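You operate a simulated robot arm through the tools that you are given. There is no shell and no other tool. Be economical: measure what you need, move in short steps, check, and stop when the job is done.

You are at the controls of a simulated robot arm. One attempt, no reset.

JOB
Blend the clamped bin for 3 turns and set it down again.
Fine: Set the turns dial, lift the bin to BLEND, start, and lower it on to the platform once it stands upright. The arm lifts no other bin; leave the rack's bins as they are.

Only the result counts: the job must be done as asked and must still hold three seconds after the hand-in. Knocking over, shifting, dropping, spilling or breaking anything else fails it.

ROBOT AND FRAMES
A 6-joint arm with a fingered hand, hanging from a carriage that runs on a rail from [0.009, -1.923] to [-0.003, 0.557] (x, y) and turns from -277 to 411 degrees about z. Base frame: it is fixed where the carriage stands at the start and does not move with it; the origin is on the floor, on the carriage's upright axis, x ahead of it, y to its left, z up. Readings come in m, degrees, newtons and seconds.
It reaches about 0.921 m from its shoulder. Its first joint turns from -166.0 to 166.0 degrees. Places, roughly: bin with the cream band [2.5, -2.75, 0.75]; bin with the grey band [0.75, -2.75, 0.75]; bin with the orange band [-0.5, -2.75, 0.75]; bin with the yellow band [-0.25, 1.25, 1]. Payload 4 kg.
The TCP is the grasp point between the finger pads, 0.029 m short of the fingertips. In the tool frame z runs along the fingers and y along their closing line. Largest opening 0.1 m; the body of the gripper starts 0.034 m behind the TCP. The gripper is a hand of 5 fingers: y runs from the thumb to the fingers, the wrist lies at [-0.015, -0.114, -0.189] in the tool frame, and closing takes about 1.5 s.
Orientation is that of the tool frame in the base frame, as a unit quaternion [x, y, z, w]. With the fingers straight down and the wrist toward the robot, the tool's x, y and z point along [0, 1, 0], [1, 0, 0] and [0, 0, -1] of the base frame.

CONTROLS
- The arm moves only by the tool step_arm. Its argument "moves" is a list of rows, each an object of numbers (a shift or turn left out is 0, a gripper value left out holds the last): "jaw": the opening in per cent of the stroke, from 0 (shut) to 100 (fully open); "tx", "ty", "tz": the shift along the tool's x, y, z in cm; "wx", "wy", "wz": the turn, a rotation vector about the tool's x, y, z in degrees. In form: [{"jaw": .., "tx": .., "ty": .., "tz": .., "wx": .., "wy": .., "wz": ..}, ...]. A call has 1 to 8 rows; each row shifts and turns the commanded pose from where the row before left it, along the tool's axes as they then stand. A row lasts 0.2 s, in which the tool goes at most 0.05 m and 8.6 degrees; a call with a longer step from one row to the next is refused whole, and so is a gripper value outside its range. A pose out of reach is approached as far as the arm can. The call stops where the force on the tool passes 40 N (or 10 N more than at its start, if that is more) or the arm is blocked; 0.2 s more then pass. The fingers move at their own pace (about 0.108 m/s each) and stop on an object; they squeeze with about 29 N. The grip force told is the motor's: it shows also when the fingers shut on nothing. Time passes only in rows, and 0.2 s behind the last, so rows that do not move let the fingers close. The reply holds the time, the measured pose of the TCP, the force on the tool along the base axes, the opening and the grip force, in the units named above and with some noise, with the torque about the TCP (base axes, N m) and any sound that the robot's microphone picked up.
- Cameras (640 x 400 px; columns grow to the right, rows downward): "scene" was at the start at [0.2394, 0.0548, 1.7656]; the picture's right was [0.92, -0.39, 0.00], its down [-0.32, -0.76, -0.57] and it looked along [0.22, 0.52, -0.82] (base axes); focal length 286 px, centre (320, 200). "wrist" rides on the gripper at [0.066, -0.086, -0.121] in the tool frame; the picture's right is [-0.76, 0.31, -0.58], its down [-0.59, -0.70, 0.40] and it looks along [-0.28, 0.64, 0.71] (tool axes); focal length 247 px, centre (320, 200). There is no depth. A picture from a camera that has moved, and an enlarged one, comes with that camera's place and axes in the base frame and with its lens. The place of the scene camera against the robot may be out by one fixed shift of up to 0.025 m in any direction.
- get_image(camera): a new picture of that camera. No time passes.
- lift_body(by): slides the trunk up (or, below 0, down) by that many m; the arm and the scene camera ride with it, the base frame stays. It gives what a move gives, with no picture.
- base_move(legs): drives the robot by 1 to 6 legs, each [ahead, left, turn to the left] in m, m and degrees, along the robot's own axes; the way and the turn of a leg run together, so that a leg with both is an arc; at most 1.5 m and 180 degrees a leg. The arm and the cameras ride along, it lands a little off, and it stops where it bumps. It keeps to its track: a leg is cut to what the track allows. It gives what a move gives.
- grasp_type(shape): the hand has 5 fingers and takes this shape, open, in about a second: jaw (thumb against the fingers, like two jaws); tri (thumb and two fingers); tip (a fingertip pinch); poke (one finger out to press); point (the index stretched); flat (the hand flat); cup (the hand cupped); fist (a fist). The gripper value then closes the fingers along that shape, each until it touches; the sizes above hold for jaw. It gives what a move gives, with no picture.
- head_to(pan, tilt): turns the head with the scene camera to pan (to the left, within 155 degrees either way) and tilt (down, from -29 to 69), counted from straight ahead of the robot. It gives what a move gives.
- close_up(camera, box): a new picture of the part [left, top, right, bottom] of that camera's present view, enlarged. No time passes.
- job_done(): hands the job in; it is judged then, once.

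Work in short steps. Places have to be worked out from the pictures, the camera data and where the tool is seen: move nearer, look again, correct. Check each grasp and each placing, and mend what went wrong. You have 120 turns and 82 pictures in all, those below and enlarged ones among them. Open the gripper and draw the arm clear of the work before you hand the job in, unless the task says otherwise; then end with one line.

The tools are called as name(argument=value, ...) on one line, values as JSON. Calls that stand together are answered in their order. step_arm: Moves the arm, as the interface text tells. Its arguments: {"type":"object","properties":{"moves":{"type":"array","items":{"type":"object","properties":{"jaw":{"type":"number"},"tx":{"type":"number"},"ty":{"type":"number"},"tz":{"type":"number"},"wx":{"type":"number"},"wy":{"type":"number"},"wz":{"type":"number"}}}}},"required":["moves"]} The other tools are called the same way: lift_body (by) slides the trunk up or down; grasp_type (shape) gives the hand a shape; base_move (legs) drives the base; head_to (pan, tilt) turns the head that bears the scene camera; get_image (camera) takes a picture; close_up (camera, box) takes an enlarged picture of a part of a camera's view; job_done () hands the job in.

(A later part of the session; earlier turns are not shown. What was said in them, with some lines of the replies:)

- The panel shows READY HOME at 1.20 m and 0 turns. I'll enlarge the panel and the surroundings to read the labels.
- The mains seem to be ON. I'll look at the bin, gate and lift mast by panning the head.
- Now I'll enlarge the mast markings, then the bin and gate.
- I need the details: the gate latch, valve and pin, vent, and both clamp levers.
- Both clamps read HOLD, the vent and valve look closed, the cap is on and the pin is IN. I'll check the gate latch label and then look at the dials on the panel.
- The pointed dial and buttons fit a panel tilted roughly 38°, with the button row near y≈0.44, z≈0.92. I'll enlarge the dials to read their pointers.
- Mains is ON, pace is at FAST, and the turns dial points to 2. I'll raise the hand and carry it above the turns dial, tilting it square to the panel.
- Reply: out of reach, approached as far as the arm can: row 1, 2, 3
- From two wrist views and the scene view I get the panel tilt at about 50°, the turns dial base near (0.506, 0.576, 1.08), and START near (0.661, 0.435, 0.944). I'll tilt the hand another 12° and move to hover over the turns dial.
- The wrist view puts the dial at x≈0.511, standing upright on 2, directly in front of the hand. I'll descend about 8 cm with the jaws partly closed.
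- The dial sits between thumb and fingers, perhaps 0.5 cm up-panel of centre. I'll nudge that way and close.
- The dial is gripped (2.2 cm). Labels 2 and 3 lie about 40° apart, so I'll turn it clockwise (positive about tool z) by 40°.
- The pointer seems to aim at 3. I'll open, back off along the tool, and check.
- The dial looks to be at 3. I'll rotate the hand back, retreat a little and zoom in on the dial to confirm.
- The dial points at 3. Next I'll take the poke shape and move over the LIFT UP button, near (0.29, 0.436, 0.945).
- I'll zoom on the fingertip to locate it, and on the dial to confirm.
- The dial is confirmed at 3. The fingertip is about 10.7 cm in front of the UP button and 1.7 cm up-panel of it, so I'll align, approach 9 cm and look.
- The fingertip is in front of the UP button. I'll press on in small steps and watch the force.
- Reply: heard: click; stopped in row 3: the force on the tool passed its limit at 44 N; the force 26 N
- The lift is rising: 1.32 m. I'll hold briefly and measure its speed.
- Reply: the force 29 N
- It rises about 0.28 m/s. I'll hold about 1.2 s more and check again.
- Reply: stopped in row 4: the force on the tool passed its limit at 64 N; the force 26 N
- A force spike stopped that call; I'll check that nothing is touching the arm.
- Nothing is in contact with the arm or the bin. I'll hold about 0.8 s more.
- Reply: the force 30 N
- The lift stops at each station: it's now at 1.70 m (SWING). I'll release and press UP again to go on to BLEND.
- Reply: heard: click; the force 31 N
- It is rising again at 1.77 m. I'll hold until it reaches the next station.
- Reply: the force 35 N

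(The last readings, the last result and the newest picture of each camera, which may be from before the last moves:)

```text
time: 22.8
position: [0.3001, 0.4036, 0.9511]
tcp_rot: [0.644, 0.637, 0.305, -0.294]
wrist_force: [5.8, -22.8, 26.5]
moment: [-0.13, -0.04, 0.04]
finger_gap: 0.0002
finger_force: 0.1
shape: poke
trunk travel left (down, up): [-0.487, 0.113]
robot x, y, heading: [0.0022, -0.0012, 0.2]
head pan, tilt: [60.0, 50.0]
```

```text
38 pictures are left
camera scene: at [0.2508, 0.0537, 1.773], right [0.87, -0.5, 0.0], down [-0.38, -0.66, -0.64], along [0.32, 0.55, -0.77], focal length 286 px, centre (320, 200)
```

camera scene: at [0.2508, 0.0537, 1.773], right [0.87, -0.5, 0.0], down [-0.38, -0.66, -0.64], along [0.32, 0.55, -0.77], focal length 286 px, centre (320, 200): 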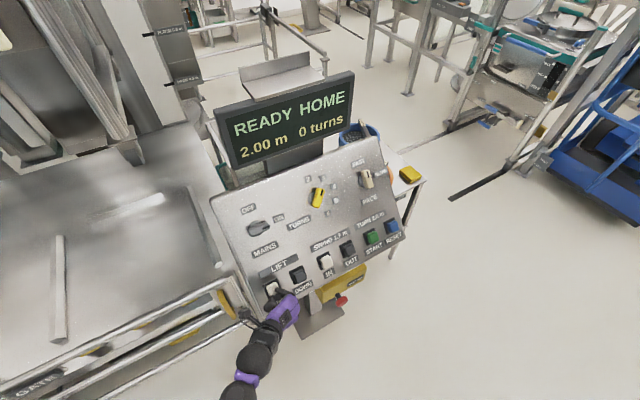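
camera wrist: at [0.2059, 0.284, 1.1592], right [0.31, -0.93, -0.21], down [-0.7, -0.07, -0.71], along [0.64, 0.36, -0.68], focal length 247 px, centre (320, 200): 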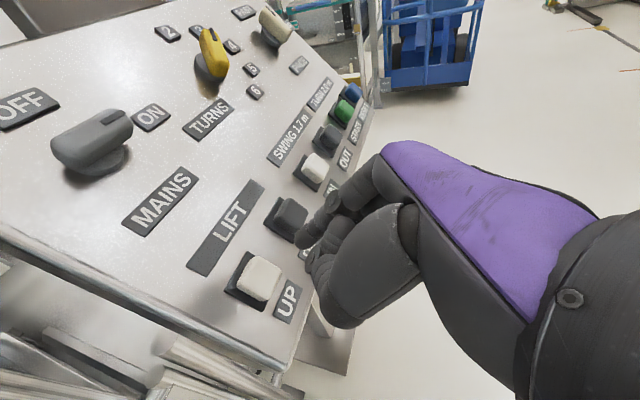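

It's READY at 2.00 m. I'll back the finger away and look at the raised bin before starting.

step_arm(moves=[{"tz": -3}, {"tz": -4}])

head_to(pan=95, tilt=5)

get_image(camera="scene")

head_to(pan=110, tilt=45)

get_image(camera="scene")

```text
time: 23.4
position: [0.2946, 0.3507, 0.9942]
tcp_rot: [0.643, 0.637, 0.304, -0.297]
wrist_force: [0.3, 0.6, 0.3]
moment: [-0.04, 0.03, 0.01]
finger_gap: 0.0
finger_force: 0.0
shape: poke
trunk travel left (down, up): [-0.487, 0.113]
robot x, y, heading: [0.0025, -0.0012, -0.3]
head pan, tilt: [60.0, 50.0]
```

```text
time: 24.5
position: [0.2953, 0.3506, 0.9954]
tcp_rot: [0.644, 0.636, 0.304, -0.297]
wrist_force: [0.4, 0.1, -1.0]
moment: [-0.01, -0.04, 0.0]
finger_gap: 0.0
finger_force: 0.1
shape: poke
trunk travel left (down, up): [-0.487, 0.113]
robot x, y, heading: [-0.0008, -0.0009, -0.3]
head pan, tilt: [95.0, 5.0]
```

```text
37 pictures are left
camera scene: at [0.2035, 0.0797, 1.8426], right [1.0, 0.09, 0.0], down [0.01, -0.09, -1.0], along [-0.09, 0.99, -0.09], focal length 286 px, centre (320, 200)
```

scene: 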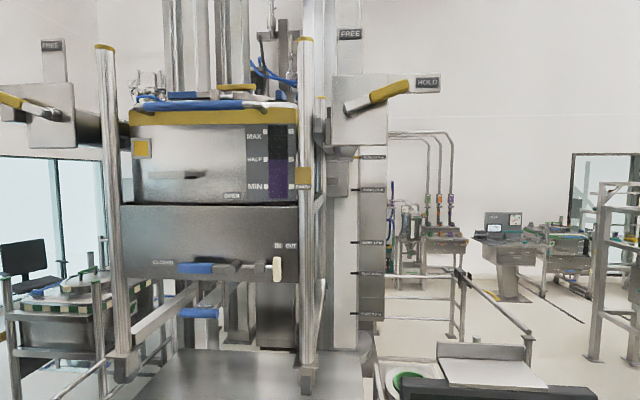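

```text
time: 25.6
position: [0.2942, 0.3513, 0.9951]
tcp_rot: [0.644, 0.637, 0.305, -0.296]
wrist_force: [0.0, -0.1, 0.5]
moment: [0.05, 0.04, -0.02]
finger_gap: 0.0
finger_force: 0.0
shape: poke
trunk travel left (down, up): [-0.487, 0.113]
robot x, y, heading: [0.0021, 0.0024, 0.1]
head pan, tilt: [110.0, 45.0]
```

```text
36 pictures are left
camera scene: at [0.1837, 0.0647, 1.7797], right [0.94, 0.34, 0.0], down [0.24, -0.66, -0.71], along [-0.24, 0.67, -0.71], focal length 286 px, centre (320, 200)
```

scene: 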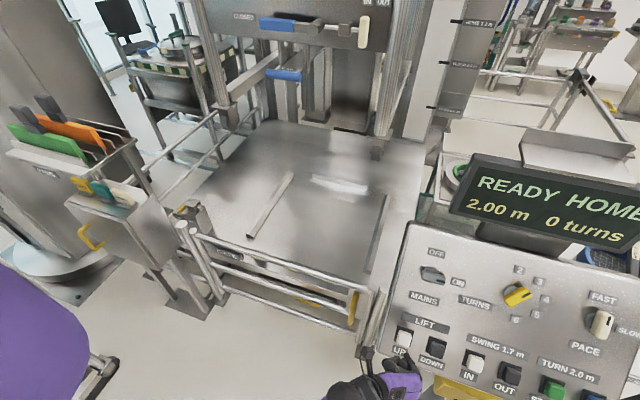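

The bin hangs clear above an empty platform and the gate is closed. I'll move the finger along the panel to in front of START.

head_to(pan=60, tilt=50)

step_arm(moves=[{"ty": 4.6}, {"ty": 4.6}, {"ty": 4.6}, {"ty": 4.6}, {"ty": 4.6}, {"ty": 4.6}, {"ty": 4.6}, {"ty": 4.5}])

close_up(camera="wrist", box=[220, 160, 380, 340])

```text
time: 26.8
position: [0.2942, 0.3503, 0.9947]
tcp_rot: [0.644, 0.636, 0.305, -0.296]
wrist_force: [-0.1, -0.6, -0.8]
moment: [0.02, 0.01, -0.03]
finger_gap: 0.0
finger_force: 0.1
shape: poke
trunk travel left (down, up): [-0.487, 0.113]
robot x, y, heading: [-0.0021, 0.0003, -0.1]
head pan, tilt: [60.0, 50.0]
```

```text
time: 28.6
position: [0.6488, 0.3381, 1.0146]
tcp_rot: [0.643, 0.637, 0.306, -0.295]
wrist_force: [0.3, 0.4, 1.4]
moment: [-0.08, 0.05, 0.01]
finger_gap: 0.0001
finger_force: 0.1
shape: poke
out of reach, approached as far as the arm can: row 8
trunk travel left (down, up): [-0.487, 0.113]
robot x, y, heading: [-0.0044, -0.0017, 0.1]
head pan, tilt: [60.0, 50.0]
```

```text
2.22 times, centred on (300, 250) of wrist
camera zoom: at [0.5625, 0.2873, 1.1405], right [0.29, -0.93, -0.21], down [-0.7, -0.06, -0.72], along [0.65, 0.36, -0.67], focal length 549 px, centre (364, 89)
```

zoom: 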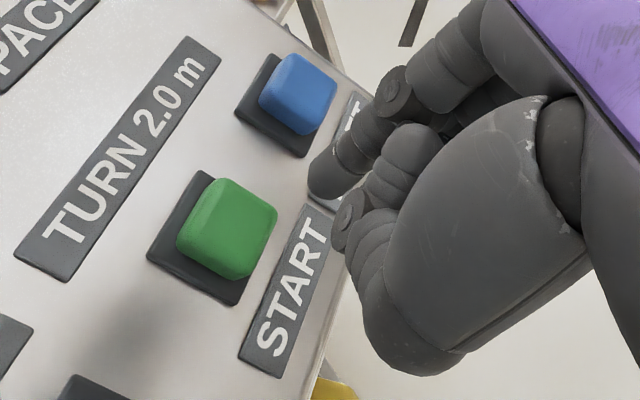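

START's top is near (0.666, 0.434, 0.935), and the arm is close to its limit here. I'll try the remaining shift and approach in small steps.

step_arm(moves=[{"tx": -0.8, "ty": 1.3}, {"tz": 2.5}, {"tz": 2.5}, {"tz": 2.2}])

close_up(camera="wrist", box=[220, 160, 380, 340])

```text
time: 29.6
position: [0.6263, 0.3583, 0.998]
tcp_rot: [0.643, 0.637, 0.305, -0.296]
wrist_force: [0.3, 0.0, -0.3]
moment: [0.0, 0.07, 0.04]
finger_gap: 0.0002
finger_force: 0.0
shape: poke
out of reach, approached as far as the arm can: row 1, 2, 3, 4
trunk travel left (down, up): [-0.487, 0.113]
robot x, y, heading: [0.003, -0.0001, 0.0]
head pan, tilt: [60.0, 50.0]
```

```text
2.22 times, centred on (300, 250) of wrist
camera zoom: at [0.5401, 0.3088, 1.1262], right [0.29, -0.93, -0.21], down [-0.7, -0.06, -0.71], along [0.65, 0.36, -0.67], focal length 549 px, centre (364, 89)
```

zoom: 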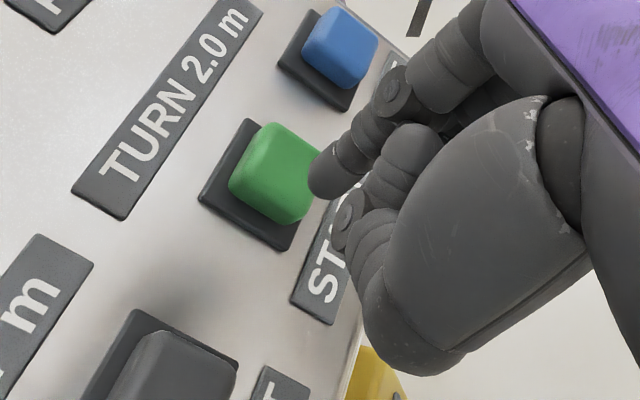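

The arm is out of reach for START from here. I'll pull the tool back 20 cm from the panel, then drive the carriage 20 cm toward it.

step_arm(moves=[{"tz": -3.8, "tx": -3.2}, {"tz": -3.8, "tx": -3.2}, {"tz": -3.8, "tx": -3.2}, {"tz": -3.8, "tx": -3.2}, {}])

base_move(legs=[[0, 0.15, 0]])

get_image(camera="scene")

```text
time: 30.8
position: [0.6248, 0.1616, 0.9955]
tcp_rot: [0.644, 0.636, 0.305, -0.296]
wrist_force: [0.3, -0.1, -0.2]
moment: [-0.02, -0.01, 0.02]
finger_gap: 0.0
finger_force: 0.0
shape: poke
trunk travel left (down, up): [-0.487, 0.113]
robot x, y, heading: [-0.0001, -0.0005, 0.0]
head pan, tilt: [60.0, 50.0]
```

```text
time: 32.2
position: [0.6244, 0.3088, 0.995]
tcp_rot: [0.644, 0.636, 0.305, -0.296]
wrist_force: [0.4, 0.1, 0.6]
moment: [-0.02, 0.03, 0.02]
finger_gap: 0.0
finger_force: 0.0
shape: poke
trunk travel left (down, up): [-0.487, 0.113]
robot x, y, heading: [0.0025, 0.1471, -0.1]
head pan, tilt: [60.0, 50.0]
```

```text
33 pictures are left
camera scene: at [0.2493, 0.2027, 1.7727], right [0.86, -0.5, 0.0], down [-0.38, -0.66, -0.64], along [0.32, 0.56, -0.77], focal length 286 px, centre (320, 200)
```

scene: 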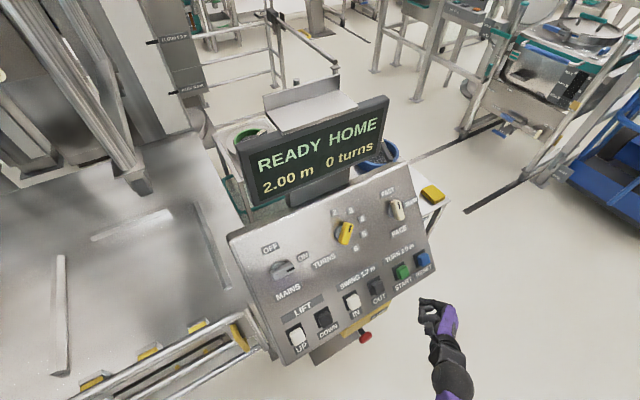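

Now START should be comfortably reachable. I'll align and approach to about 2 cm short of it.

step_arm(moves=[{"ty": 4.2}, {"tx": 2.7, "tz": 2}, {"tz": 3}, {"tz": 3}])

close_up(camera="wrist", box=[220, 160, 380, 340])

close_up(camera="scene", box=[350, 230, 470, 305])

```text
time: 33.2
position: [0.6416, 0.3843, 0.9866]
tcp_rot: [0.643, 0.637, 0.305, -0.296]
wrist_force: [-0.1, -0.6, -0.4]
moment: [0.01, 0.03, 0.0]
finger_gap: 0.0001
finger_force: 0.1
shape: poke
out of reach, approached as far as the arm can: row 1, 3, 4
trunk travel left (down, up): [-0.487, 0.113]
robot x, y, heading: [-0.0025, 0.1498, -0.3]
head pan, tilt: [60.0, 50.0]
```

```text
2.22 times, centred on (300, 250) of wrist
camera zoom: at [0.5562, 0.3337, 1.114], right [0.29, -0.93, -0.21], down [-0.7, -0.06, -0.71], along [0.65, 0.36, -0.67], focal length 549 px, centre (364, 89)
```

zoom: 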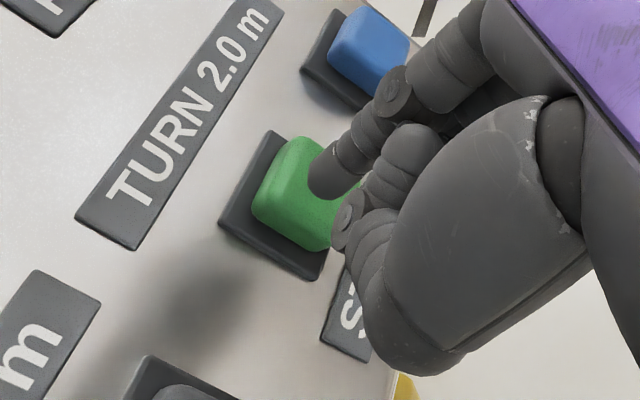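

```text
5.33 times, centred on (410, 268) of scene
camera zoom: at [0.2492, 0.2027, 1.7726], right [0.86, -0.5, 0.0], down [-0.38, -0.66, -0.64], along [0.32, 0.56, -0.77], focal length 1527 px, centre (-160, -160)
```

zoom: 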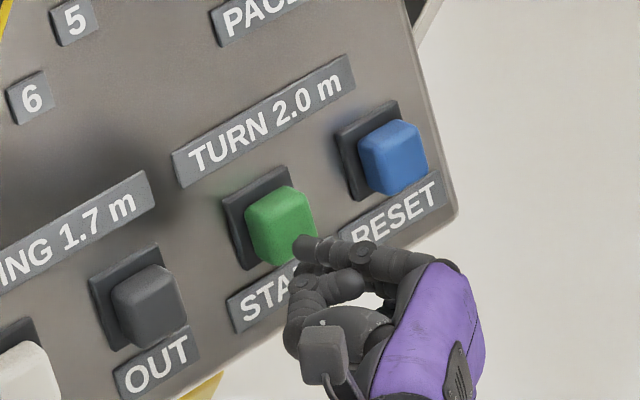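

The hand can't get low enough, so the shoulder is too high. I'll retreat 14 cm along the tool and lower the trunk 12 cm.

step_arm(moves=[{"tz": -4.5}, {"tz": -4.5}, {"tz": -4.5}, {}])

lift_body(by=-0.12)

get_image(camera="wrist")

```text
time: 34.2
position: [0.6389, 0.2778, 1.0712]
tcp_rot: [0.644, 0.637, 0.304, -0.296]
wrist_force: [0.2, -0.6, 0.2]
moment: [0.01, 0.02, 0.01]
finger_gap: 0.0
finger_force: 0.0
shape: poke
trunk travel left (down, up): [-0.487, 0.113]
robot x, y, heading: [-0.0026, 0.1494, 0.0]
head pan, tilt: [60.0, 50.0]
```

```text
time: 35.7
position: [0.638, 0.2771, 0.9514]
tcp_rot: [0.643, 0.636, 0.305, -0.297]
wrist_force: [0.2, 0.1, 0.6]
moment: [0.01, 0.0, 0.0]
finger_gap: 0.0
finger_force: 0.0
shape: poke
trunk travel left (down, up): [-0.367, 0.233]
robot x, y, heading: [-0.0007, 0.1483, -0.2]
head pan, tilt: [60.0, 50.0]
```

```text
30 pictures are left
camera wrist: at [0.5527, 0.2274, 1.0788], right [0.29, -0.93, -0.21], down [-0.7, -0.06, -0.71], along [0.65, 0.36, -0.67], focal length 247 px, centre (320, 200)
```

wrist: 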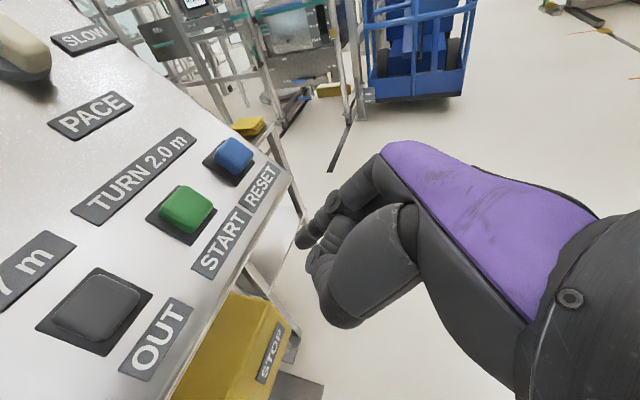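

START computes to (0.666, 0.435, 0.94) again. From (0.638, 0.277, 0.951) I'll move up-panel, then in, stopping about 2 cm short.

step_arm(moves=[{"tx": 4, "ty": 1.5}, {"tx": 4, "ty": 1.5}, {"tz": 2.5}, {"tz": 2.5}, {"tz": 2.5}, {}])

close_up(camera="wrist", box=[220, 160, 380, 340])

```text
time: 37.1
position: [0.6715, 0.3836, 0.9652]
tcp_rot: [0.644, 0.636, 0.305, -0.297]
wrist_force: [-0.3, 1.0, 0.4]
moment: [-0.02, -0.01, -0.04]
finger_gap: 0.0
finger_force: 0.0
shape: poke
trunk travel left (down, up): [-0.367, 0.233]
robot x, y, heading: [-0.0001, 0.1471, -0.2]
head pan, tilt: [60.0, 50.0]
```

```text
2.22 times, centred on (300, 250) of wrist
camera zoom: at [0.5836, 0.3347, 1.0913], right [0.29, -0.93, -0.21], down [-0.7, -0.06, -0.71], along [0.65, 0.36, -0.67], focal length 549 px, centre (364, 89)
```

zoom: 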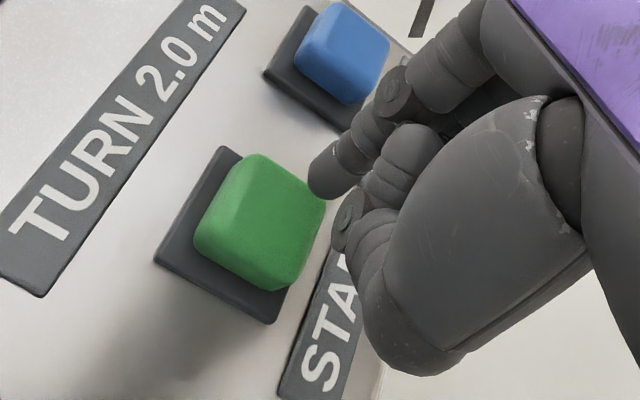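

The fingertip is about 0.7 cm too far right; I'll correct and press START gently.

step_arm(moves=[{"ty": -0.7, "tz": 0.7}, {"tz": 1.1}, {"tz": 0.5}, {"tz": 0.4}])

get_image(camera="scene")

```text
time: 38.1
position: [0.6655, 0.4026, 0.9505]
tcp_rot: [0.645, 0.635, 0.307, -0.293]
wrist_force: [-4.6, -14.9, 17.0]
moment: [-0.03, 0.15, 0.11]
finger_gap: 0.0
finger_force: 0.1
shape: poke
trunk travel left (down, up): [-0.367, 0.233]
robot x, y, heading: [0.0009, 0.1455, -0.4]
head pan, tilt: [60.0, 50.0]
heard: click
```

```text
28 pictures are left
camera scene: at [0.2497, 0.2014, 1.6531], right [0.86, -0.5, 0.0], down [-0.38, -0.66, -0.64], along [0.32, 0.55, -0.77], focal length 286 px, centre (320, 200)
```

scene: 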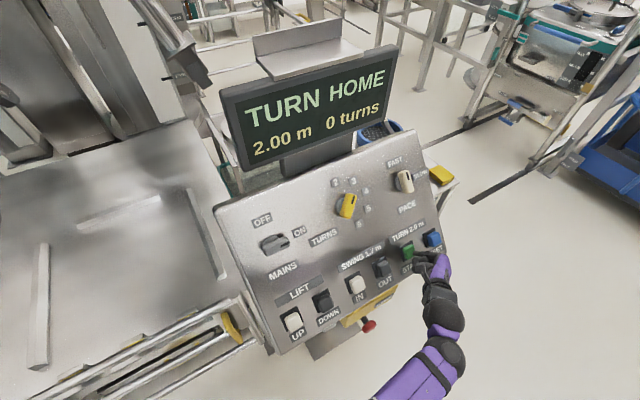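

It's turning. I'll release and back off 5 cm, then see whether it continues.

step_arm(moves=[{"tz": -3}, {"tz": -3}, {}, {}, {}, {}, {}, {}])

get_image(camera="scene")

```text
time: 39.9
position: [0.6629, 0.3604, 0.9878]
tcp_rot: [0.644, 0.636, 0.305, -0.296]
wrist_force: [0.2, -0.2, -0.2]
moment: [-0.03, 0.03, 0.03]
finger_gap: 0.0
finger_force: 0.0
shape: poke
trunk travel left (down, up): [-0.367, 0.233]
robot x, y, heading: [0.0001, 0.1457, 0.0]
head pan, tilt: [60.0, 50.0]
```

```text
27 pictures are left
camera scene: at [0.2493, 0.2028, 1.6527], right [0.86, -0.5, 0.0], down [-0.38, -0.66, -0.64], along [0.32, 0.56, -0.77], focal length 286 px, centre (320, 200)
```

scene: 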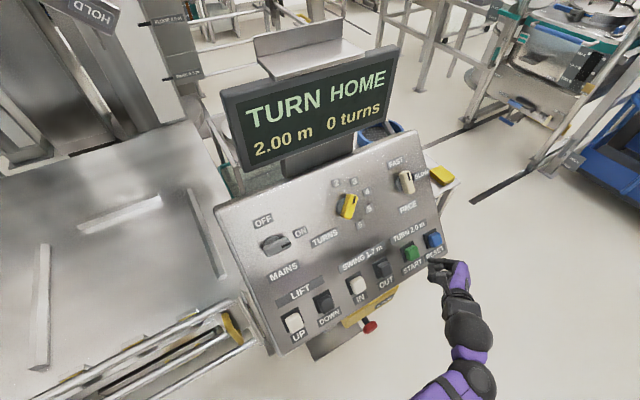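

Turning continues on its own. Meanwhile I'll move the finger along to hover in front of DOWN, near (0.388, 0.434, 0.936).

step_arm(moves=[{"tz": -1.5, "ty": -4.5}, {"ty": -4.5}, {"ty": -4.6}, {"ty": -4.6}, {"ty": -4.6}, {"ty": -4.6}, {}, {}])

get_image(camera="scene")

close_up(camera="wrist", box=[220, 160, 380, 340])

```text
time: 41.7
position: [0.39, 0.355, 0.9966]
tcp_rot: [0.644, 0.636, 0.305, -0.296]
wrist_force: [0.5, 0.3, -0.5]
moment: [0.01, -0.02, -0.01]
finger_gap: 0.0001
finger_force: 0.1
shape: poke
trunk travel left (down, up): [-0.367, 0.233]
robot x, y, heading: [-0.0053, 0.1509, 0.1]
head pan, tilt: [60.0, 50.0]
```

```text
26 pictures are left
camera scene: at [0.2494, 0.2028, 1.6527], right [0.86, -0.5, 0.0], down [-0.38, -0.66, -0.64], along [0.32, 0.56, -0.77], focal length 286 px, centre (320, 200)
```

scene: 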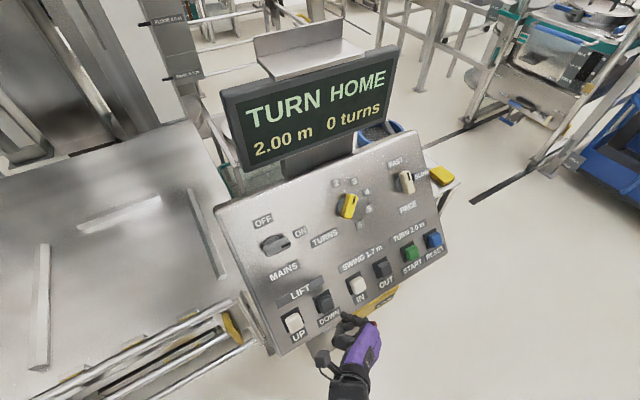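

```text
2.22 times, centred on (300, 250) of wrist
camera zoom: at [0.3039, 0.3043, 1.1234], right [0.29, -0.93, -0.21], down [-0.7, -0.06, -0.71], along [0.65, 0.36, -0.67], focal length 549 px, centre (364, 89)
```

zoom: 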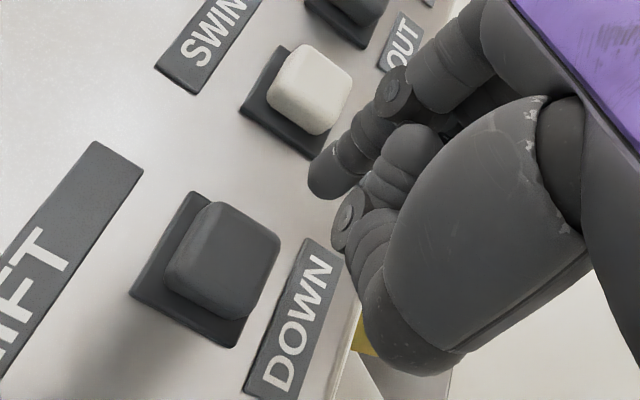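

The finger is in front of DOWN, 0.5 cm off in x. Still 0 turns shown, so I'll correct and wait.

step_arm(moves=[{"ty": -0.5, "tx": -0.4}, {}, {}, {}, {}, {}, {}, {}])

step_arm(moves=[{}, {}, {}, {}, {}, {}, {}, {}])

step_arm(moves=[{}, {}, {}, {}, {}, {}, {}, {}])

get_image(camera="scene")

```text
time: 43.5
position: [0.3843, 0.3509, 0.9919]
tcp_rot: [0.644, 0.636, 0.305, -0.296]
wrist_force: [1.0, 0.3, 0.5]
moment: [0.0, 0.04, 0.01]
finger_gap: 0.0001
finger_force: 0.0
shape: poke
trunk travel left (down, up): [-0.367, 0.233]
robot x, y, heading: [0.001, 0.1442, -0.2]
head pan, tilt: [60.0, 50.0]
```

```text
time: 45.3
position: [0.3839, 0.3511, 0.9933]
tcp_rot: [0.644, 0.636, 0.305, -0.296]
wrist_force: [-0.4, 0.7, -0.2]
moment: [-0.01, 0.02, 0.02]
finger_gap: 0.0
finger_force: 0.2
shape: poke
trunk travel left (down, up): [-0.367, 0.233]
robot x, y, heading: [0.0004, 0.1485, -0.4]
head pan, tilt: [60.0, 50.0]
```

```text
time: 47.1
position: [0.384, 0.3495, 0.9936]
tcp_rot: [0.644, 0.636, 0.305, -0.296]
wrist_force: [0.4, 0.6, 0.4]
moment: [-0.01, 0.0, -0.02]
finger_gap: 0.0001
finger_force: 0.1
shape: poke
trunk travel left (down, up): [-0.367, 0.233]
robot x, y, heading: [-0.0004, 0.1477, -0.1]
head pan, tilt: [60.0, 50.0]
```

```text
24 pictures are left
camera scene: at [0.2493, 0.2028, 1.6527], right [0.86, -0.5, 0.0], down [-0.38, -0.66, -0.64], along [0.32, 0.56, -0.77], focal length 286 px, centre (320, 200)
```

scene: 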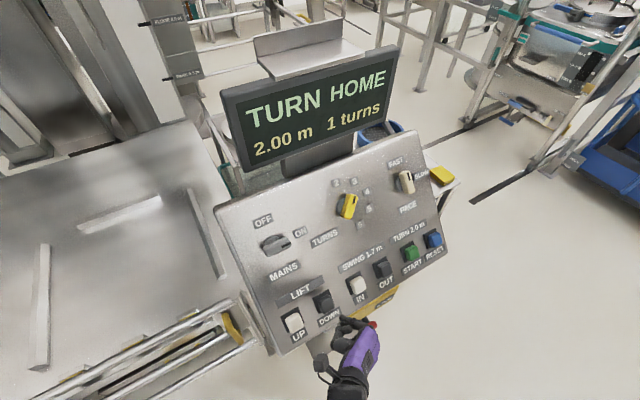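

1 turn so far after about 9 s. I'll wait on.

step_arm(moves=[{}, {}, {}, {}, {}, {}, {}, {}])

step_arm(moves=[{}, {}, {}, {}, {}, {}, {}, {}])

get_image(camera="scene")

```text
time: 48.9
position: [0.3852, 0.3503, 0.9932]
tcp_rot: [0.643, 0.637, 0.305, -0.296]
wrist_force: [-0.5, 0.1, 0.6]
moment: [0.0, -0.01, 0.01]
finger_gap: 0.0
finger_force: 0.1
shape: poke
trunk travel left (down, up): [-0.367, 0.233]
robot x, y, heading: [-0.0016, 0.1467, -0.1]
head pan, tilt: [60.0, 50.0]
```

```text
time: 50.7
position: [0.3842, 0.3509, 0.9935]
tcp_rot: [0.644, 0.636, 0.305, -0.296]
wrist_force: [-0.8, 0.0, -1.0]
moment: [-0.01, 0.01, -0.02]
finger_gap: 0.0
finger_force: 0.1
shape: poke
trunk travel left (down, up): [-0.367, 0.233]
robot x, y, heading: [0.0004, 0.1469, -0.1]
head pan, tilt: [60.0, 50.0]
```

```text
23 pictures are left
camera scene: at [0.2493, 0.2028, 1.6527], right [0.86, -0.5, 0.0], down [-0.38, -0.66, -0.64], along [0.32, 0.56, -0.77], focal length 286 px, centre (320, 200)
```

scene: 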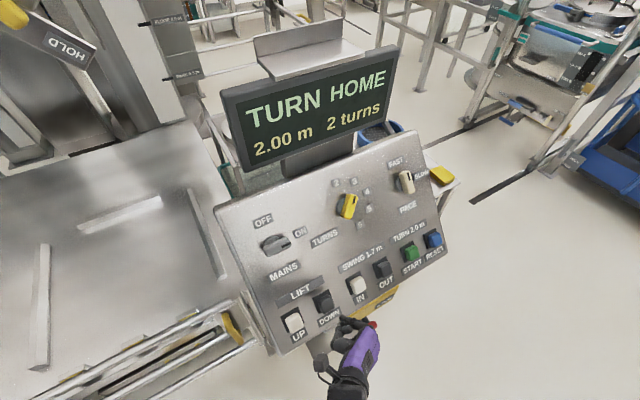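

2 turns. I'll wait about 3.6 s more and check.

step_arm(moves=[{}, {}, {}, {}, {}, {}, {}, {}])

step_arm(moves=[{}, {}, {}, {}, {}, {}, {}, {}])

step_arm(moves=[{}, {}, {}, {}, {}, {}, {}, {}])

get_image(camera="scene")

```text
time: 52.5
position: [0.3839, 0.3503, 0.9932]
tcp_rot: [0.644, 0.636, 0.305, -0.296]
wrist_force: [-0.8, -0.7, -0.2]
moment: [0.02, 0.02, -0.01]
finger_gap: 0.0
finger_force: 0.1
shape: poke
trunk travel left (down, up): [-0.367, 0.233]
robot x, y, heading: [0.0002, 0.1469, -0.1]
head pan, tilt: [60.0, 50.0]
```

```text
time: 54.3
position: [0.3846, 0.3514, 0.9941]
tcp_rot: [0.644, 0.636, 0.305, -0.296]
wrist_force: [0.7, -0.2, 0.3]
moment: [0.01, 0.02, -0.02]
finger_gap: 0.0
finger_force: 0.0
shape: poke
trunk travel left (down, up): [-0.367, 0.233]
robot x, y, heading: [0.0028, 0.1487, 0.0]
head pan, tilt: [60.0, 50.0]
```

```text
time: 56.1
position: [0.3846, 0.351, 0.9931]
tcp_rot: [0.644, 0.636, 0.305, -0.296]
wrist_force: [-0.7, -0.5, -0.6]
moment: [0.0, 0.01, 0.0]
finger_gap: 0.0
finger_force: 0.1
shape: poke
trunk travel left (down, up): [-0.367, 0.233]
robot x, y, heading: [-0.003, 0.1519, -0.0]
head pan, tilt: [60.0, 50.0]
```

```text
22 pictures are left
camera scene: at [0.2493, 0.2028, 1.6527], right [0.86, -0.5, 0.0], down [-0.38, -0.66, -0.64], along [0.32, 0.56, -0.77], focal length 286 px, centre (320, 200)
```

scene: 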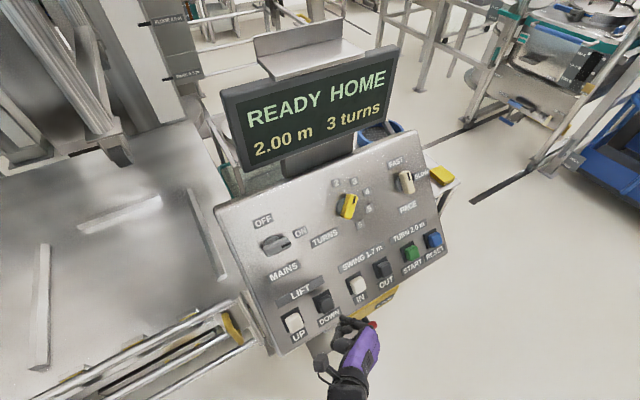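

READY with 3 turns. I'll verify that the bin stands upright before lowering.

head_to(pan=95, tilt=5)

get_image(camera="scene")

head_to(pan=72, tilt=42)

```text
time: 57.2
position: [0.3842, 0.3509, 0.9932]
tcp_rot: [0.644, 0.636, 0.305, -0.296]
wrist_force: [-0.3, 0.2, -0.2]
moment: [0.0, 0.0, 0.0]
finger_gap: 0.0001
finger_force: 0.2
shape: poke
trunk travel left (down, up): [-0.367, 0.233]
robot x, y, heading: [0.0013, 0.1484, 0.2]
head pan, tilt: [95.0, 5.0]
```

```text
21 pictures are left
camera scene: at [0.2029, 0.2277, 1.7226], right [1.0, 0.08, 0.0], down [0.01, -0.09, -1.0], along [-0.08, 0.99, -0.09], focal length 286 px, centre (320, 200)
```

scene: 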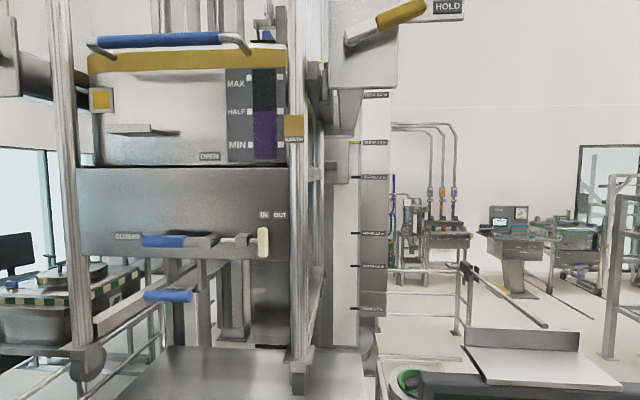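

```text
time: 58.2
position: [0.3846, 0.3502, 0.9935]
tcp_rot: [0.644, 0.636, 0.305, -0.296]
wrist_force: [-0.2, -0.7, -0.2]
moment: [-0.02, -0.02, 0.02]
finger_gap: 0.0
finger_force: 0.1
shape: poke
trunk travel left (down, up): [-0.367, 0.233]
robot x, y, heading: [-0.0028, 0.1491, -0.1]
head pan, tilt: [72.0, 42.0]
```

The bin is upright and intact. I'll press DOWN (about 6.6 cm ahead).

step_arm(moves=[{"tz": 3}, {"tz": 2.2}, {"tz": 0.6}, {"tz": 0.5}, {"tz": 0.4}])

get_image(camera="scene")

```text
time: 59.4
position: [0.3869, 0.4007, 0.9503]
tcp_rot: [0.644, 0.635, 0.307, -0.295]
wrist_force: [-1.8, -13.2, 18.0]
moment: [0.01, 0.08, 0.01]
finger_gap: 0.0
finger_force: 0.1
shape: poke
trunk travel left (down, up): [-0.367, 0.233]
robot x, y, heading: [0.002, 0.1486, -0.2]
head pan, tilt: [72.0, 42.0]
heard: click
```

```text
20 pictures are left
camera scene: at [0.237, 0.2145, 1.6643], right [0.95, -0.31, 0.0], down [-0.21, -0.64, -0.74], along [0.23, 0.71, -0.67], focal length 286 px, centre (320, 200)
```

scene: 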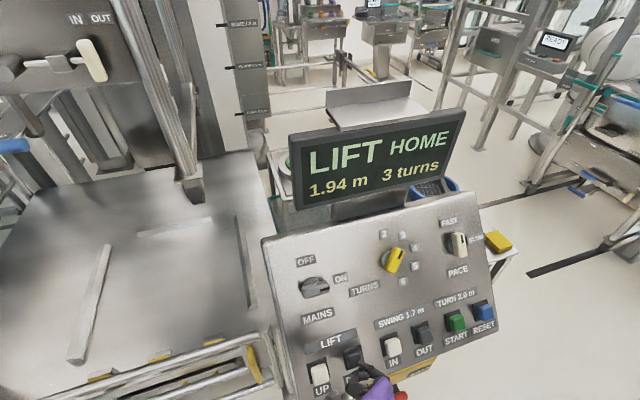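

Going down. I'll hold until 1.70 m, then release and press again.

step_arm(moves=[{}, {}, {}, {}, {}])

get_image(camera="scene")

```text
time: 60.6
position: [0.3872, 0.3993, 0.95]
tcp_rot: [0.644, 0.636, 0.305, -0.295]
wrist_force: [2.8, -19.0, 21.4]
moment: [-0.02, -0.02, -0.02]
finger_gap: 0.0
finger_force: 0.1
shape: poke
trunk travel left (down, up): [-0.367, 0.233]
robot x, y, heading: [0.0002, 0.1522, -0.1]
head pan, tilt: [72.0, 42.0]
```

```text
19 pictures are left
camera scene: at [0.2375, 0.2144, 1.6642], right [0.95, -0.31, 0.0], down [-0.21, -0.64, -0.74], along [0.23, 0.7, -0.67], focal length 286 px, centre (320, 200)
```

scene: 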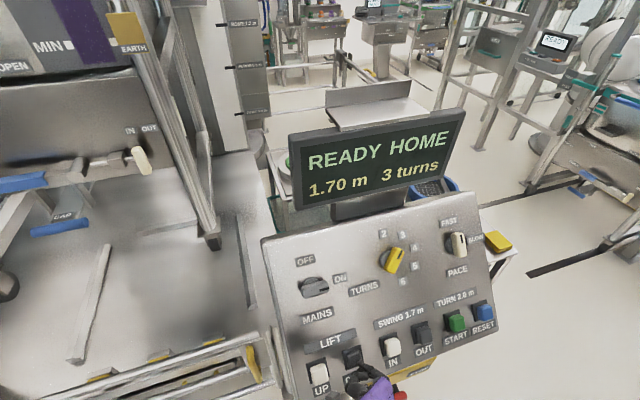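

At 1.70 m. Release and press DOWN again for HOME.

step_arm(moves=[{"tz": -1.5}, {"tz": -0.7}, {"tz": 1}, {"tz": 0.7}, {"tz": 0.4}, {}, {}])

step_arm(moves=[{}, {}, {}, {}, {}, {}])

get_image(camera="scene")

```text
time: 62.2
position: [0.3854, 0.3993, 0.9493]
tcp_rot: [0.645, 0.636, 0.306, -0.295]
wrist_force: [-2.6, -13.6, 15.6]
moment: [0.02, 0.08, 0.09]
finger_gap: 0.0001
finger_force: 0.1
shape: poke
trunk travel left (down, up): [-0.367, 0.233]
robot x, y, heading: [0.0031, 0.1475, 0.1]
head pan, tilt: [72.0, 42.0]
heard: click
```

```text
time: 63.6
position: [0.3837, 0.3999, 0.9469]
tcp_rot: [0.644, 0.637, 0.303, -0.296]
wrist_force: [-1.1, -5.4, -0.8]
moment: [-0.09, 0.02, -0.01]
finger_gap: 0.0
finger_force: 0.0
shape: poke
trunk travel left (down, up): [-0.367, 0.233]
robot x, y, heading: [-0.0009, 0.1482, -0.1]
head pan, tilt: [72.0, 42.0]
```

```text
18 pictures are left
camera scene: at [0.2366, 0.2151, 1.6638], right [0.95, -0.31, 0.0], down [-0.21, -0.64, -0.74], along [0.23, 0.71, -0.67], focal length 286 px, centre (320, 200)
```

scene: 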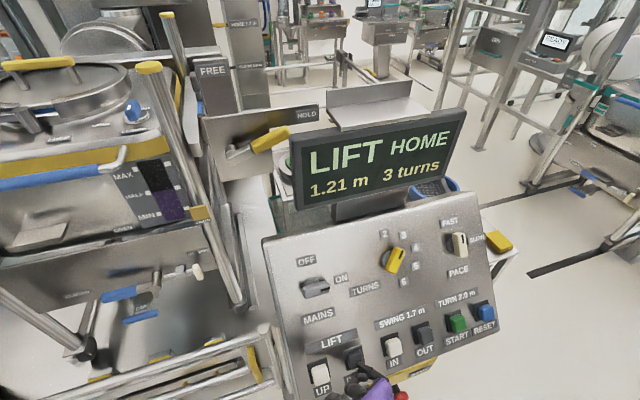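

1.21 m and still moving; a short further hold should bring it to HOME.

step_arm(moves=[{}, {}])

get_image(camera="scene")

```text
time: 64.2
position: [0.383, 0.4, 0.9487]
tcp_rot: [0.645, 0.636, 0.304, -0.296]
wrist_force: [-1.8, -6.3, -1.6]
moment: [-0.13, 0.06, 0.02]
finger_gap: 0.0
finger_force: 0.1
shape: poke
trunk travel left (down, up): [-0.367, 0.233]
robot x, y, heading: [-0.0038, 0.1456, -0.5]
head pan, tilt: [72.0, 42.0]
```

```text
17 pictures are left
camera scene: at [0.2366, 0.2151, 1.6638], right [0.95, -0.31, 0.0], down [-0.21, -0.64, -0.74], along [0.23, 0.71, -0.67], focal length 286 px, centre (320, 200)
```

scene: 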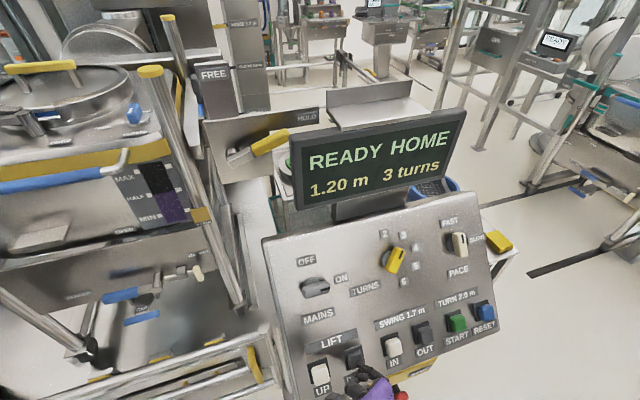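

READY HOME at 1.20 m, 3 turns. I'll retract the finger well clear and check that the bin's feet are on the platform.

step_arm(moves=[{"tz": -2}, {"tz": -4}, {"tz": -4}, {"tz": -4}])

grasp_type(shape="jaw")

head_to(pan=108, tilt=40)

get_image(camera="scene")

```text
time: 65.2
position: [0.3811, 0.2961, 1.0352]
tcp_rot: [0.645, 0.635, 0.308, -0.294]
wrist_force: [0.2, -0.2, 0.1]
moment: [-0.01, 0.02, 0.0]
finger_gap: 0.0
finger_force: 0.1
shape: poke
out of reach, approached as far as the arm can: row 4
trunk travel left (down, up): [-0.367, 0.233]
robot x, y, heading: [-0.0024, 0.1494, -0.2]
head pan, tilt: [72.0, 42.0]
```

```text
time: 66.1
position: [0.3821, 0.2968, 1.035]
tcp_rot: [0.644, 0.635, 0.308, -0.295]
wrist_force: [-0.9, -0.6, 0.0]
moment: [0.02, -0.06, 0.03]
finger_gap: 0.0998
finger_force: 0.0
shape: jaw
trunk travel left (down, up): [-0.367, 0.233]
robot x, y, heading: [-0.003, 0.1517, -0.2]
head pan, tilt: [72.0, 42.0]
```

```text
time: 67.1
position: [0.3833, 0.2968, 1.0358]
tcp_rot: [0.645, 0.635, 0.307, -0.295]
wrist_force: [0.1, 0.5, -0.5]
moment: [-0.03, -0.01, 0.0]
finger_gap: 0.0999
finger_force: 0.1
shape: jaw
trunk travel left (down, up): [-0.367, 0.233]
robot x, y, heading: [-0.0002, 0.1478, 0.2]
head pan, tilt: [108.0, 40.0]
```

```text
16 pictures are left
camera scene: at [0.1847, 0.2171, 1.6669], right [0.95, 0.31, 0.0], down [0.2, -0.61, -0.77], along [-0.23, 0.73, -0.64], focal length 286 px, centre (320, 200)
```

scene: 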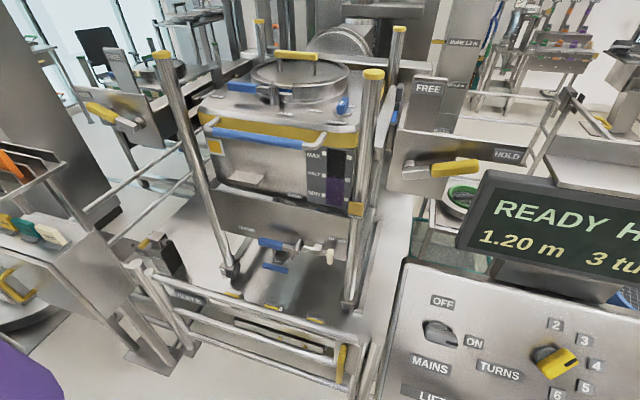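

The bin appears to be down; I'll zoom on its feet to confirm contact.

close_up(camera="scene", box=[190, 220, 390, 345])

```text
3.20 times, centred on (290, 282) of scene
camera zoom: at [0.1847, 0.2171, 1.6669], right [0.95, 0.31, 0.0], down [0.2, -0.61, -0.77], along [-0.23, 0.73, -0.64], focal length 916 px, centre (416, -64)
```

zoom: 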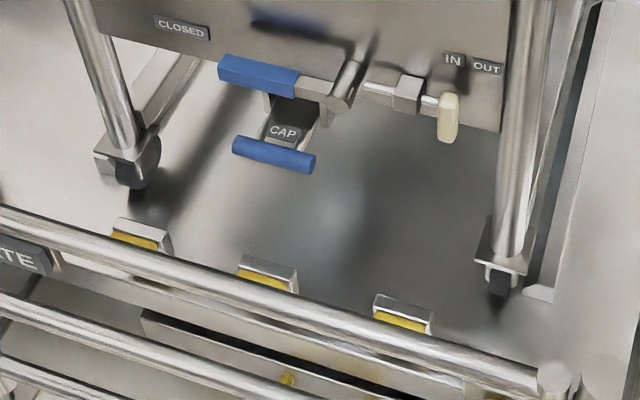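

I'll zoom closer on each castor for contact with the platform.

close_up(camera="scene", box=[325, 285, 365, 325])

close_up(camera="scene", box=[210, 250, 258, 290])

```text
10.00 times, centred on (345, 305) of scene
camera zoom: at [0.1847, 0.2171, 1.6669], right [0.95, 0.31, 0.0], down [0.2, -0.61, -0.77], along [-0.23, 0.73, -0.64], focal length 2864 px, centre (70, -850)
```

zoom: 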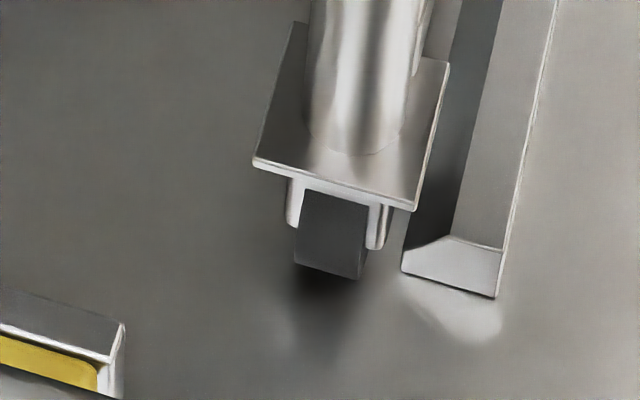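

```text
10.00 times, centred on (234, 270) of scene
camera zoom: at [0.1847, 0.2171, 1.6669], right [0.95, 0.31, 0.0], down [0.2, -0.61, -0.77], along [-0.23, 0.73, -0.64], focal length 2864 px, centre (1180, -500)
```

zoom: 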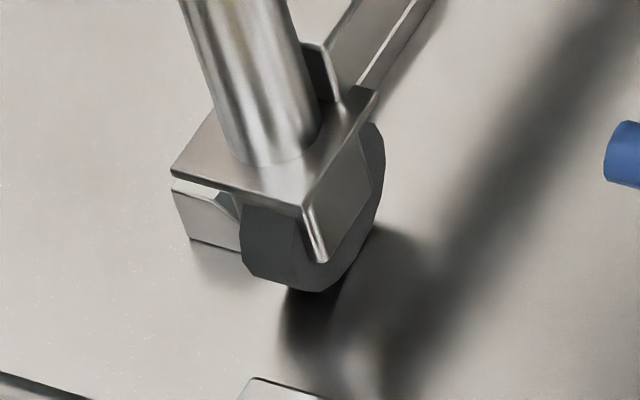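

The castors rest on the platform. I'll drive the carriage back from the panel so the arm is well clear, and take a last look.

base_move(legs=[[0, -0.2, 0]])

head_to(pan=80, tilt=35)

get_image(camera="scene")

```text
time: 68.7
position: [0.3836, 0.096, 1.035]
tcp_rot: [0.645, 0.634, 0.307, -0.294]
wrist_force: [0.3, 0.3, -1.2]
moment: [-0.01, -0.01, -0.01]
finger_gap: 0.1001
finger_force: 0.1
shape: jaw
trunk travel left (down, up): [-0.367, 0.233]
robot x, y, heading: [0.0023, -0.0505, -0.4]
head pan, tilt: [108.0, 40.0]
```

```text
time: 69.7
position: [0.3848, 0.0974, 1.0351]
tcp_rot: [0.645, 0.634, 0.307, -0.294]
wrist_force: [-0.5, 0.3, -0.4]
moment: [0.03, 0.02, -0.01]
finger_gap: 0.0998
finger_force: 0.1
shape: jaw
trunk travel left (down, up): [-0.367, 0.233]
robot x, y, heading: [0.0021, -0.047, -0.3]
head pan, tilt: [80.0, 35.0]
```

```text
12 pictures are left
camera scene: at [0.2274, 0.0229, 1.6744], right [0.98, -0.18, 0.0], down [-0.1, -0.56, -0.82], along [0.15, 0.81, -0.57], focal length 286 px, centre (320, 200)
```

scene: 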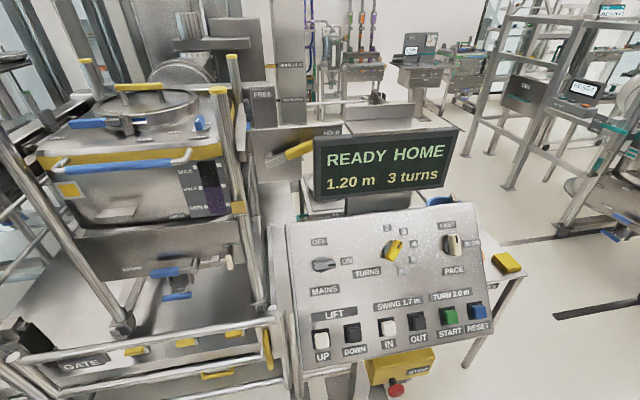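

The display reads READY HOME, 1.20 m and 3 turns, the bin is upright on the platform, and the arm is clear. I'm handing in.

job_done()

```text
The job is handed in.
```

The clamped bin was lifted to BLEND (2.00 m), turned 3 times and lowered upright onto the platform. The display reads READY HOME, 1.20 m, 3 turns, and the arm is open and clear.
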